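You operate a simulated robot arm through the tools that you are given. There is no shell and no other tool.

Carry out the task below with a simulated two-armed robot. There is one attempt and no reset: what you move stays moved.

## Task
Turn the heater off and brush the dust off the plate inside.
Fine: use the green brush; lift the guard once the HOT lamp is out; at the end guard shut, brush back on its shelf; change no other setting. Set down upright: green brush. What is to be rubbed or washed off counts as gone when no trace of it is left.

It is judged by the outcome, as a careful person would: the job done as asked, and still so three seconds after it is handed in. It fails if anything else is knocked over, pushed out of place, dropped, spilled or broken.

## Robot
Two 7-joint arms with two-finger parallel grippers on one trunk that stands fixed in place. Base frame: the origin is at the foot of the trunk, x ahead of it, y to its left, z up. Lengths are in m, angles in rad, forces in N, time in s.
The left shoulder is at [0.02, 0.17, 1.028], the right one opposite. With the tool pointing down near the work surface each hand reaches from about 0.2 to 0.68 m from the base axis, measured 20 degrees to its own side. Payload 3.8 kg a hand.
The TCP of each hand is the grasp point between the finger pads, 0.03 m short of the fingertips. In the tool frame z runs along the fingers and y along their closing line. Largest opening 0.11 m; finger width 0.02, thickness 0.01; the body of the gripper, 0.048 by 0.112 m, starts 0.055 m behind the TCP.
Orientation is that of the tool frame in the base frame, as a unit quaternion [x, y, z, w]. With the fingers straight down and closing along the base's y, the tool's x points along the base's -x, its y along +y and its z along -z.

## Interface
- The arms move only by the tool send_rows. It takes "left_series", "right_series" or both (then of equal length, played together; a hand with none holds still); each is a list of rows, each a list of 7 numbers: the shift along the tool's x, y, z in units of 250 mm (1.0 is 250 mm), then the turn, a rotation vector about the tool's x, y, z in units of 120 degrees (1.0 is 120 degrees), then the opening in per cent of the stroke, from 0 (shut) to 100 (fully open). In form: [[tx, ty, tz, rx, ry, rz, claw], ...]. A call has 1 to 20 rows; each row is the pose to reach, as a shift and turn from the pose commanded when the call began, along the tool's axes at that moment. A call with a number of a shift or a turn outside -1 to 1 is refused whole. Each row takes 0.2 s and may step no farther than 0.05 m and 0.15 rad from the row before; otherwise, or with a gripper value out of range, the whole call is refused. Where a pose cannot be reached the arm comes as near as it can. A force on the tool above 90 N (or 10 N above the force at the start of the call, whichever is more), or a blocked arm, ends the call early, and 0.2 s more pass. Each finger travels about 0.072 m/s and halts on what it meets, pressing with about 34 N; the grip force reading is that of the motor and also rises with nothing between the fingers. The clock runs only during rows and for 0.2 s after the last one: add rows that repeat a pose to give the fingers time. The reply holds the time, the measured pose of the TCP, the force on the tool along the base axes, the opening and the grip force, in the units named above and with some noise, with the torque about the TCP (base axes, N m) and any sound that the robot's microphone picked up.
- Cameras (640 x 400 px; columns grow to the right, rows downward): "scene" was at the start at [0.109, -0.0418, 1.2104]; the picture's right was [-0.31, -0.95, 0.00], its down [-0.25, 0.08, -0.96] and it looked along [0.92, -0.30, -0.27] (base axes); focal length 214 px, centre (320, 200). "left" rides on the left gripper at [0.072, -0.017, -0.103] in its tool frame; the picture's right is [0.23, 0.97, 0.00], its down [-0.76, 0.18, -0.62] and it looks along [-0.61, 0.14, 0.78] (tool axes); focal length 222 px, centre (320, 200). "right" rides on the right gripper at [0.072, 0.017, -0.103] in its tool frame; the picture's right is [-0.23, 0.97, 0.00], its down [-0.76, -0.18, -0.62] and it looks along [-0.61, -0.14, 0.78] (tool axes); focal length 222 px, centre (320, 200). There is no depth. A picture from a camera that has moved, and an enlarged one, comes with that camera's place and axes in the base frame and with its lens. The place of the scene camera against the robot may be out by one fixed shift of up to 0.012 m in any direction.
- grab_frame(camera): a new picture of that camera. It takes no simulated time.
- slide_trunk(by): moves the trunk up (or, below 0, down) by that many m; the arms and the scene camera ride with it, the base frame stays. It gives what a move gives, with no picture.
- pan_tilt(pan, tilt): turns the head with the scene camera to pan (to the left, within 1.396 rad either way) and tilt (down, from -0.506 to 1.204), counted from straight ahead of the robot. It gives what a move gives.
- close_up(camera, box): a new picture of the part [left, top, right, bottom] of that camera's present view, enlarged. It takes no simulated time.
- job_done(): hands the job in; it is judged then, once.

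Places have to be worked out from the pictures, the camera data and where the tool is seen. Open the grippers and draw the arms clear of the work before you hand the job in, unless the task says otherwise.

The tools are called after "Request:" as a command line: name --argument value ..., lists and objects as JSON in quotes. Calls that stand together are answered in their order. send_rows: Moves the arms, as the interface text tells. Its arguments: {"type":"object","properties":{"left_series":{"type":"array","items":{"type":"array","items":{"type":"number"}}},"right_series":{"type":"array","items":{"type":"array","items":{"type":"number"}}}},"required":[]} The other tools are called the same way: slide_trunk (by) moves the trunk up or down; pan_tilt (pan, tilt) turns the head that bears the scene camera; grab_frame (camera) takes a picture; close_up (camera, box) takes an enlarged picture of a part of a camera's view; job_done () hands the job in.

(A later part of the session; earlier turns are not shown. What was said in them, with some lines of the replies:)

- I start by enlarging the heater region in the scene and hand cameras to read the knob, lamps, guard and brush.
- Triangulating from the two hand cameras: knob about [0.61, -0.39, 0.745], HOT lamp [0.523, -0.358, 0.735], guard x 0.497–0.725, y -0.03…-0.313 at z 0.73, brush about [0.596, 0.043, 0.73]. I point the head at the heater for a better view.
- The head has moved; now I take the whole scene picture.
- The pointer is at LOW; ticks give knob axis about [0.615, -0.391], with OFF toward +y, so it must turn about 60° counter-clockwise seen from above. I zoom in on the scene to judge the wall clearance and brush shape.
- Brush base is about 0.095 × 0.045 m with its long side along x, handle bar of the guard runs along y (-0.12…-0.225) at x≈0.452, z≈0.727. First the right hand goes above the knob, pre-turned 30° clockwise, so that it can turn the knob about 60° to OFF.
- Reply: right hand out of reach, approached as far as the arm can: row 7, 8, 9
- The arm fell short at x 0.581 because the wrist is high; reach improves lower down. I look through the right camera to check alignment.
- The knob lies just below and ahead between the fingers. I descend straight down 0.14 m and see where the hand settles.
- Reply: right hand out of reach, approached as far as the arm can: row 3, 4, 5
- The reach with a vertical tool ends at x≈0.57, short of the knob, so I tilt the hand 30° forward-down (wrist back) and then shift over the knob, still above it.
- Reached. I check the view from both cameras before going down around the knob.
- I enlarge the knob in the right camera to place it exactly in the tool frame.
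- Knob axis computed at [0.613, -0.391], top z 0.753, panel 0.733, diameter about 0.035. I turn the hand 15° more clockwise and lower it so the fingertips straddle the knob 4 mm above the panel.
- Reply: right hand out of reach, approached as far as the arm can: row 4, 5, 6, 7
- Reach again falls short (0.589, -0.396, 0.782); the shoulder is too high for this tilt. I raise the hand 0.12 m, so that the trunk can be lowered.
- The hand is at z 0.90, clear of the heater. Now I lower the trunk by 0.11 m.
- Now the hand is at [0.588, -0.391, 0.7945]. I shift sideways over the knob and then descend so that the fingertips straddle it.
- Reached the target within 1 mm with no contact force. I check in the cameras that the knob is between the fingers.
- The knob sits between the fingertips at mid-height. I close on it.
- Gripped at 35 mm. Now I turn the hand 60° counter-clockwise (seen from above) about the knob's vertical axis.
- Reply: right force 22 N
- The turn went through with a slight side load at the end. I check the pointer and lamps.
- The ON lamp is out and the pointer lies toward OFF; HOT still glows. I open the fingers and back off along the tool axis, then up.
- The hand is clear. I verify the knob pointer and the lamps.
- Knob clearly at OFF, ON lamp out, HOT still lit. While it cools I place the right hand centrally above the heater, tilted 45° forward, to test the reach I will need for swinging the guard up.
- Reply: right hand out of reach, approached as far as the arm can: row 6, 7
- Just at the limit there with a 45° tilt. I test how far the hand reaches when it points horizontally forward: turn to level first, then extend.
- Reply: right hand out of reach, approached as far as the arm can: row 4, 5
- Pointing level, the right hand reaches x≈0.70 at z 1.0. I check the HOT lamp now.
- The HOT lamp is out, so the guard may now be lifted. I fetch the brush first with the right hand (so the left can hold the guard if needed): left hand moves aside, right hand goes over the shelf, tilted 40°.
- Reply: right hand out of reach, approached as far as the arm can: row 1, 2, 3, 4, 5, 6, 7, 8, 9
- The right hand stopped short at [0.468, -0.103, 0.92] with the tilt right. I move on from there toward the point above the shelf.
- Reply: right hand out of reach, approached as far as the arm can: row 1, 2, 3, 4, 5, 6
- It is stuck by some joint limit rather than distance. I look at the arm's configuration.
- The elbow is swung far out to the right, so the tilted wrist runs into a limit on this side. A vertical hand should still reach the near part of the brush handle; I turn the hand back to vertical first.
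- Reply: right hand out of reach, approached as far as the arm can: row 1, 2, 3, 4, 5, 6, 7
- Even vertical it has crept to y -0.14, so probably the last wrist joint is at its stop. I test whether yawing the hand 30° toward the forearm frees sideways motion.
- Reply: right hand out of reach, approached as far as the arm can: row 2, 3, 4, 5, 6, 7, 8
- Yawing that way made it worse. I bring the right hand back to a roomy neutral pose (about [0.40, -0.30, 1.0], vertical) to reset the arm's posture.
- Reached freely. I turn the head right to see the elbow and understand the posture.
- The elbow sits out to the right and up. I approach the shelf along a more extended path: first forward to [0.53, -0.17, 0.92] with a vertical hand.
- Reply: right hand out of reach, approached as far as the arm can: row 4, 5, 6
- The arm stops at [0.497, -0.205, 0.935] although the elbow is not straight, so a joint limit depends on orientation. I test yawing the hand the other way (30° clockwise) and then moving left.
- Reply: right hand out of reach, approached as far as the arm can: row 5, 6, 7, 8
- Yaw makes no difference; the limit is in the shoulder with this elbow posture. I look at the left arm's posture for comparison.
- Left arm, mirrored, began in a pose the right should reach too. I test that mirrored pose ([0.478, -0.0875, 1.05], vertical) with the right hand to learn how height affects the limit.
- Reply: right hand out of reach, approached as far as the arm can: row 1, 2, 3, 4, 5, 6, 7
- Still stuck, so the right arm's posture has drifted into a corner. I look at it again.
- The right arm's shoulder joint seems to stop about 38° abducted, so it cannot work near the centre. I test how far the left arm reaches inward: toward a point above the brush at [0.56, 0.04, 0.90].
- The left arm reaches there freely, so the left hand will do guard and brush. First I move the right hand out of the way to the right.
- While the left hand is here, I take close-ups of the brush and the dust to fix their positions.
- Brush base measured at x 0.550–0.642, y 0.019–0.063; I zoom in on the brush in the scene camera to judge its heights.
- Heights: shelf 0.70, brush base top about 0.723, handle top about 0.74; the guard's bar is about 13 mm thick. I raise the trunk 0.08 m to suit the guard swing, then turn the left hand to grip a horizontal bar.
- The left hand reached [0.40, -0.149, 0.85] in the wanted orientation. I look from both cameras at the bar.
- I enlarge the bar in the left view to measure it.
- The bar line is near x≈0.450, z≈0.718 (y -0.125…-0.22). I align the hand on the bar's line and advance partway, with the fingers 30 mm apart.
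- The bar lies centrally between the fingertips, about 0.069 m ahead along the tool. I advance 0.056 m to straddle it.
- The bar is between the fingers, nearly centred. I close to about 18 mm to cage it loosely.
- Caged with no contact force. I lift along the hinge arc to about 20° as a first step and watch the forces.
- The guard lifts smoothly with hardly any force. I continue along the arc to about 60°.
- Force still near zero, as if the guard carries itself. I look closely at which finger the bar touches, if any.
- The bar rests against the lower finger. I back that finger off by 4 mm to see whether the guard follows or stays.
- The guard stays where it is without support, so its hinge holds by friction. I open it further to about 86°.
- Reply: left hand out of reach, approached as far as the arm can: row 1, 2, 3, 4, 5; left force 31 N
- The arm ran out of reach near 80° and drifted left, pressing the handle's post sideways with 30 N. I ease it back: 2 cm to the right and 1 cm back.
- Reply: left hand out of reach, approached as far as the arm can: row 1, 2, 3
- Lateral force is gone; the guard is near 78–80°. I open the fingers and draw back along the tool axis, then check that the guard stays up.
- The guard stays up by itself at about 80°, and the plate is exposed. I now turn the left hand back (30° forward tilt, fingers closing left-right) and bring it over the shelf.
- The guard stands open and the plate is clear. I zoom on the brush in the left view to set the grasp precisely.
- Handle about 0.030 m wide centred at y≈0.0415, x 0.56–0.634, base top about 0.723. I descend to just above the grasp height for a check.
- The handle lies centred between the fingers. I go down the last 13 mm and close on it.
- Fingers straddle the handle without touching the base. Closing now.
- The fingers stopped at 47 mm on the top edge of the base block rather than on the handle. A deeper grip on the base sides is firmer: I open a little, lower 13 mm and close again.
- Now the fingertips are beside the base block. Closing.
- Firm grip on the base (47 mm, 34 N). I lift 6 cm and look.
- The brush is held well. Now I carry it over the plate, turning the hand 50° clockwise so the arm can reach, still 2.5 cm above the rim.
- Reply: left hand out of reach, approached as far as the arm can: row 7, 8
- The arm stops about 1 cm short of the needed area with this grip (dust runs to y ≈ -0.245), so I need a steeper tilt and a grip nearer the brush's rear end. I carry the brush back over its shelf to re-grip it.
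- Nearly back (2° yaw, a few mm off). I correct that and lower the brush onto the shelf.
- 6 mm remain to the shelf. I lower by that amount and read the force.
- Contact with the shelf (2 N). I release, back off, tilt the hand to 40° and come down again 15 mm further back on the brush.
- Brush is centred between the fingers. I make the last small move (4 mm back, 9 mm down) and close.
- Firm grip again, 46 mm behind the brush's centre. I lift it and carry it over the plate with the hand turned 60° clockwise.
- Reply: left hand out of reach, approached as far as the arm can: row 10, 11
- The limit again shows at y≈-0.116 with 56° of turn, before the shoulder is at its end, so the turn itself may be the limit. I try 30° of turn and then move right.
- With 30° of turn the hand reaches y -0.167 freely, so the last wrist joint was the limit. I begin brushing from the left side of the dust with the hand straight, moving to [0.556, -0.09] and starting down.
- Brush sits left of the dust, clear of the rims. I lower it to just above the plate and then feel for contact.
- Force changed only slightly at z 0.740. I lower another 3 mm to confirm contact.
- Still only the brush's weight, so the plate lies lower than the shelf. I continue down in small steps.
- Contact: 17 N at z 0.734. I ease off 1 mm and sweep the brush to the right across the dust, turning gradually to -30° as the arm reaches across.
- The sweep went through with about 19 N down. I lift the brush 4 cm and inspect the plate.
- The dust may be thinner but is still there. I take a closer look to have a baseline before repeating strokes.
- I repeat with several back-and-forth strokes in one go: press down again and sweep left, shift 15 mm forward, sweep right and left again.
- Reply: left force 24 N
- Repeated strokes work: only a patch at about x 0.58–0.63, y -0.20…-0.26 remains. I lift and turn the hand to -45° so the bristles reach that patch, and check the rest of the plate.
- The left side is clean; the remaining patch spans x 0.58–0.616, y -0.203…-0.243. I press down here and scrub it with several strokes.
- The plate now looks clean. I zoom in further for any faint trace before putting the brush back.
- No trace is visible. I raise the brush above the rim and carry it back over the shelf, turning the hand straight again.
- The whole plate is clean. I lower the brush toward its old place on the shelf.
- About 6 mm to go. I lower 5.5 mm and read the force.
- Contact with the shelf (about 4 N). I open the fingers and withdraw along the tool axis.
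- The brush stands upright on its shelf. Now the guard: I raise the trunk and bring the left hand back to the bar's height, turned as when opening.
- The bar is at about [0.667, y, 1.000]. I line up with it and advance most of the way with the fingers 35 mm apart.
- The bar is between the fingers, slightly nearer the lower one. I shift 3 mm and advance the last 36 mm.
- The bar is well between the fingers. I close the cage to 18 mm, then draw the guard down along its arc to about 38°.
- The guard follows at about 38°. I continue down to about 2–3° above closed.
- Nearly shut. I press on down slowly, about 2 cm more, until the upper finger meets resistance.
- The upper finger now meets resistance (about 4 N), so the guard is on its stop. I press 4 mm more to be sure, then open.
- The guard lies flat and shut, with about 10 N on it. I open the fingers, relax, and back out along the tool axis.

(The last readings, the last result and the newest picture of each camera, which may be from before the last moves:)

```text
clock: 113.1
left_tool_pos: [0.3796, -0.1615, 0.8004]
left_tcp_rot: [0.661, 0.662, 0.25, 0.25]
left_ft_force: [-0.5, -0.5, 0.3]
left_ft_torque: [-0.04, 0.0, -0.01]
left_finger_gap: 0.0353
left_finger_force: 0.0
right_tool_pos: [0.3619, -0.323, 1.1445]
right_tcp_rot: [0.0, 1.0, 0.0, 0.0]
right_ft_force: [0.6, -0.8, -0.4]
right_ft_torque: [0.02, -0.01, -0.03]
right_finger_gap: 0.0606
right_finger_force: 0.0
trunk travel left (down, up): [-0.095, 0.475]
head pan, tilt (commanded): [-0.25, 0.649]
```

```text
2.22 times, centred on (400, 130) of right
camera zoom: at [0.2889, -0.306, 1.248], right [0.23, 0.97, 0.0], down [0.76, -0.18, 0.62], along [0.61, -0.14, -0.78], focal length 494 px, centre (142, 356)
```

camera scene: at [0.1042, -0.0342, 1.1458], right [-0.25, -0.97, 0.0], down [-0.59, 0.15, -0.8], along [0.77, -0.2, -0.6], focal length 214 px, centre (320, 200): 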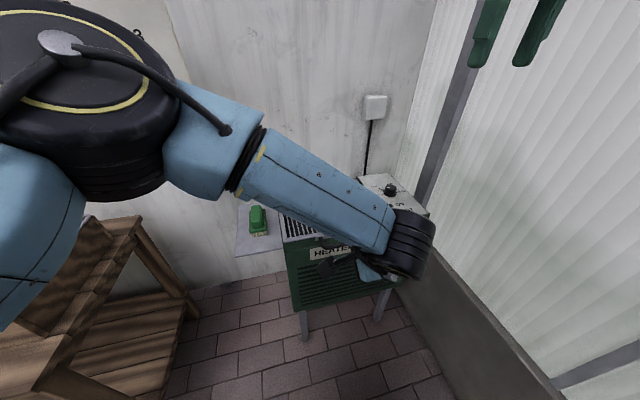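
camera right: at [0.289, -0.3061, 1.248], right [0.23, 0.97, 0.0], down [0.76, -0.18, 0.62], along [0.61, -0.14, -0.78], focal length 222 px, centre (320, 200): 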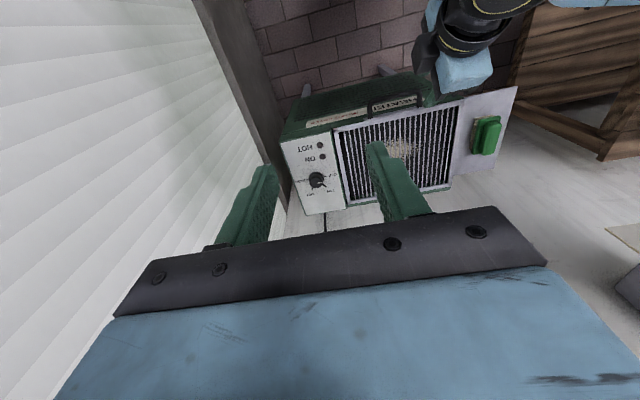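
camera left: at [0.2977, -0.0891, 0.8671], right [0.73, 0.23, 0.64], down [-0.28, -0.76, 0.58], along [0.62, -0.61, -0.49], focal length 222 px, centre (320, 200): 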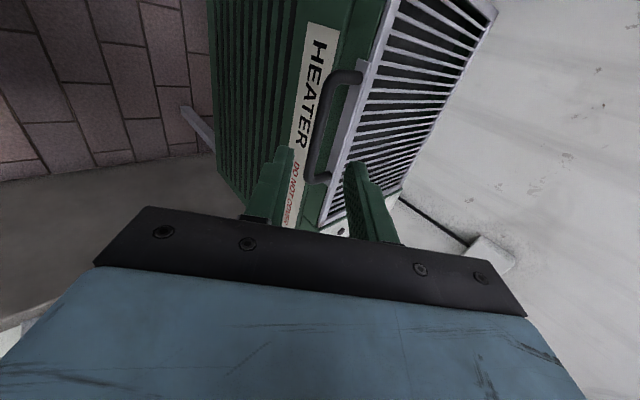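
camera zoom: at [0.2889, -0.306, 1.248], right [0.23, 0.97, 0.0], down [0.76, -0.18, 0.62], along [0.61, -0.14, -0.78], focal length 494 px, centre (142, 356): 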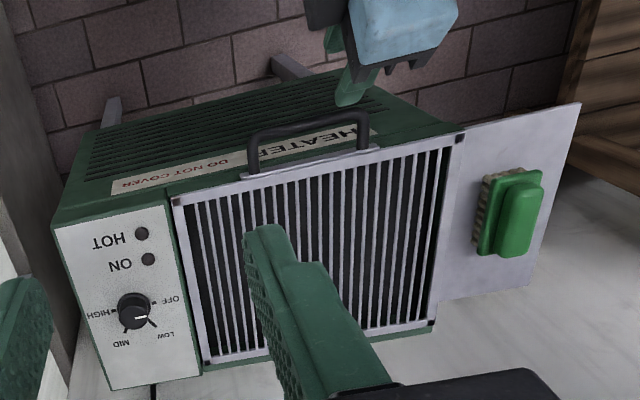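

The guard is shut and the brush stands on its shelf. I draw the left hand up and away to the left, turning it back to neutral and opening it.

Request:
send_rows --left_series '[[0.08, 0.0441, -0.05, 0.0217, 0.0217, -0.0597, 32], [0.16, 0.0882, -0.1, 0.0435, 0.0435, -0.1194, 32], [0.24, 0.1323, -0.15, 0.0652, 0.0652, -0.1792, 32], [0.32, 0.1763, -0.2, 0.087, 0.087, -0.2389, 50], [0.4, 0.2204, -0.25, 0.1087, 0.1087, -0.2986, 60], [0.48, 0.2645, -0.3, 0.1305, 0.1305, -0.3583, 70], [0.56, 0.3086, -0.35, 0.1522, 0.1522, -0.418, 80], [0.64, 0.3527, -0.4, 0.1739, 0.1739, -0.4777, 90], [0.72, 0.3968, -0.45, 0.1957, 0.1957, -0.5375, 100], [0.8, 0.4408, -0.5, 0.2174, 0.2174, -0.5972, 100], [0.88, 0.4849, -0.55, 0.2392, 0.2392, -0.6569, 100], [0.96, 0.529, -0.6, 0.2609, 0.2609, -0.7166, 100], [0.96, 0.529, -0.6, 0.2609, 0.2609, -0.7166, 100]]'

Request:
send_rows --left_series '[[0, 0.15, -0.05, 0, 0, 0, 100], [0, 0.3, -0.1, 0, 0, 0, 100], [0, 0.45, -0.15, 0, 0, 0, 100], [0, 0.6, -0.2, 0, 0, 0, 100], [0, 0.6, -0.2, 0, 0, 0, 100]]' --right_series '[[0, 0, 0, 0, 0, 0, 70], [0, 0, 0, 0, 0, 0, 85], [0, 0, 0, 0, 0, 0, 100], [0, 0, 0, 0, 0, 0, 100], [0, 0, 0, 0, 0, 0, 100]]'

Request:
grab_frame --camera "scene"

Request:
close_up --camera "scene" --box '[220, 140, 450, 280]'

```text
clock: 115.9
left_tool_pos: [0.3766, 0.0774, 1.0004]
left_tcp_rot: [-0.001, 1.0, 0.0, 0.011]
left_ft_force: [1.4, -0.2, 0.6]
left_ft_torque: [-0.01, -0.02, 0.0]
left_finger_gap: 0.1098
left_finger_force: 0.0
right_tool_pos: [0.3619, -0.3236, 1.1433]
right_tcp_rot: [0.0, 1.0, 0.0, 0.0]
right_ft_force: [0.2, -0.2, 0.0]
right_ft_torque: [0.02, 0.05, -0.01]
right_finger_gap: 0.0607
right_finger_force: 0.0
trunk travel left (down, up): [-0.095, 0.475]
head pan, tilt (commanded): [-0.25, 0.649]
```

```text
clock: 117.1
left_tool_pos: [0.3775, 0.2296, 1.052]
left_tcp_rot: [0.0, 1.0, 0.0, 0.012]
left_ft_force: [-0.1, 0.8, -1.0]
left_ft_torque: [0.0, 0.01, 0.0]
left_finger_gap: 0.1099
left_finger_force: 0.1
right_tool_pos: [0.3627, -0.3229, 1.1452]
right_tcp_rot: [0.0, 1.0, 0.0, 0.0]
right_ft_force: [0.0, 0.5, -1.1]
right_ft_torque: [0.01, 0.0, 0.01]
right_finger_gap: 0.1098
right_finger_force: 0.1
trunk travel left (down, up): [-0.095, 0.475]
head pan, tilt (commanded): [-0.25, 0.649]
```

```text
taken
camera scene: at [0.1043, -0.0341, 1.1458], right [-0.25, -0.97, 0.0], down [-0.59, 0.15, -0.8], along [0.77, -0.2, -0.6], focal length 214 px, centre (320, 200)
```

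scene: 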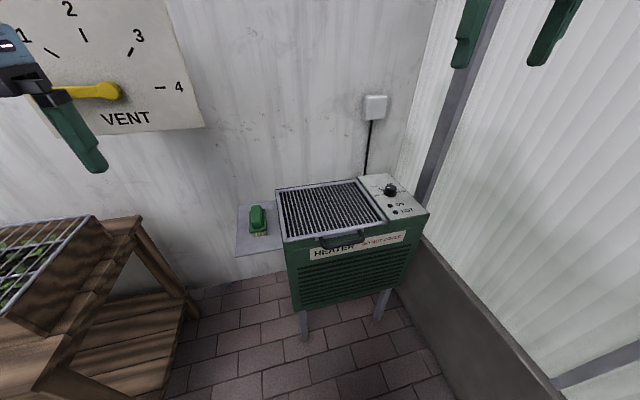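

```text
2.78 times, centred on (335, 210) of scene
camera zoom: at [0.1043, -0.0341, 1.1458], right [-0.25, -0.97, 0.0], down [-0.59, 0.15, -0.8], along [0.77, -0.2, -0.6], focal length 597 px, centre (278, 172)
```

zoom: 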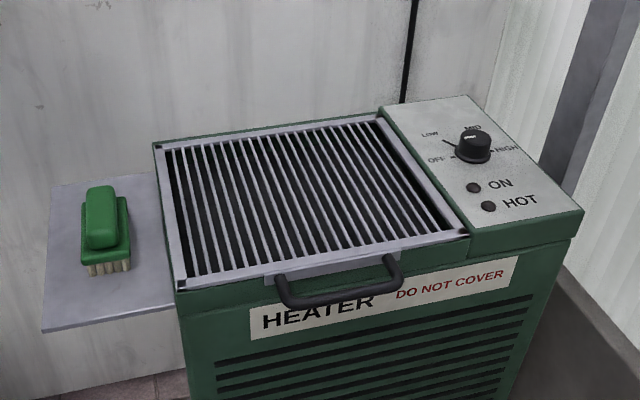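

All looks in place. I check details: guard flushness and plate, knob pointer, and the vent lever.

Request:
close_up --camera "scene" --box '[265, 170, 400, 255]'

Request:
close_up --camera "scene" --box '[355, 165, 435, 225]'

Request:
grab_frame --camera "left"

Request:
close_up --camera "right" --box '[270, 40, 530, 220]'

```text
4.71 times, centred on (332, 212) of scene
camera zoom: at [0.1043, -0.0341, 1.1458], right [-0.25, -0.97, 0.0], down [-0.59, 0.15, -0.8], along [0.77, -0.2, -0.6], focal length 1009 px, centre (261, 141)
```

zoom: 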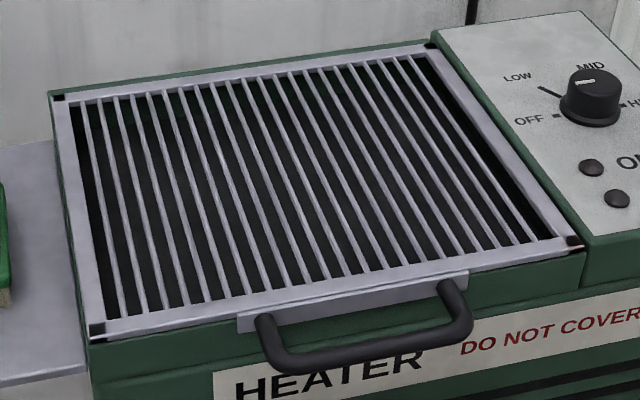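

```text
6.67 times, centred on (395, 195) of scene
camera zoom: at [0.1043, -0.0341, 1.1458], right [-0.25, -0.97, 0.0], down [-0.59, 0.15, -0.8], along [0.77, -0.2, -0.6], focal length 1430 px, centre (-180, 233)
```

zoom: 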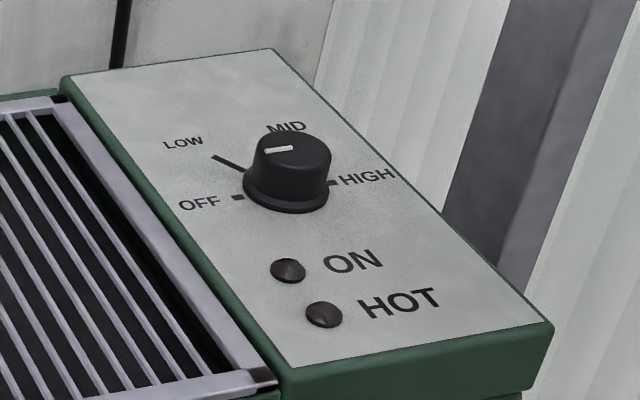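

```text
taken
camera left: at [0.3025, 0.2128, 1.1539], right [-0.23, 0.97, -0.01], down [0.75, 0.18, 0.64], along [0.62, 0.14, -0.77], focal length 222 px, centre (320, 200)
```

left: 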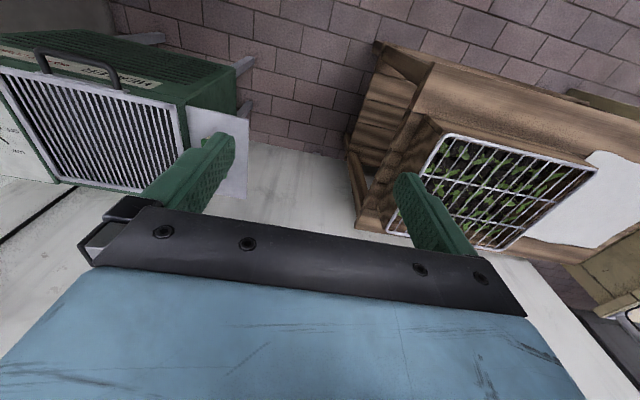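

```text
2.22 times, centred on (400, 130) of right
camera zoom: at [0.2891, -0.306, 1.248], right [0.23, 0.97, 0.0], down [0.76, -0.18, 0.62], along [0.61, -0.14, -0.78], focal length 494 px, centre (142, 356)
```

zoom: 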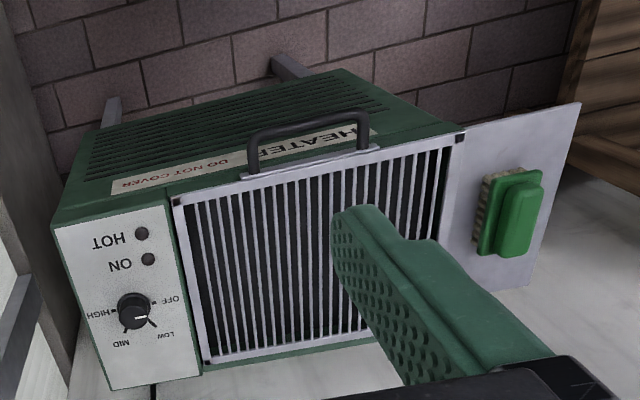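

The heater is off: the knob points to OFF and both lamps are out. No dust shows on the plate, the guard is shut, the green brush stands upright on its shelf, and the vent lever is untouched. Both arms are clear with their grippers open, so I hand in the job.

Request:
job_done

```text
The job is handed in.
```

The job is handed in: the heater is off and the plate is brushed clean.

- **Heater:** the knob points to OFF, and the ON and HOT lamps are both out. I lifted the guard only after HOT had gone out.
- **Plate:** brushed with the green brush. The last close-ups showed no dust left.
- **Guard:** shut, pressed down against its stop.
- **Brush:** standing upright on its shelf, within a few millimetres of where it was.
- **Other settings:** I touched no other setting. The vent lever looked the same in the pictures before and after.
- **Arms:** both grippers are open and clear of the work.

While opening the guard, the left arm ran out of reach and briefly pushed sideways on the handle with about 30 N. I eased off straight away. The guard closed normally afterwards, and the handle looks undamaged in the last pictures.
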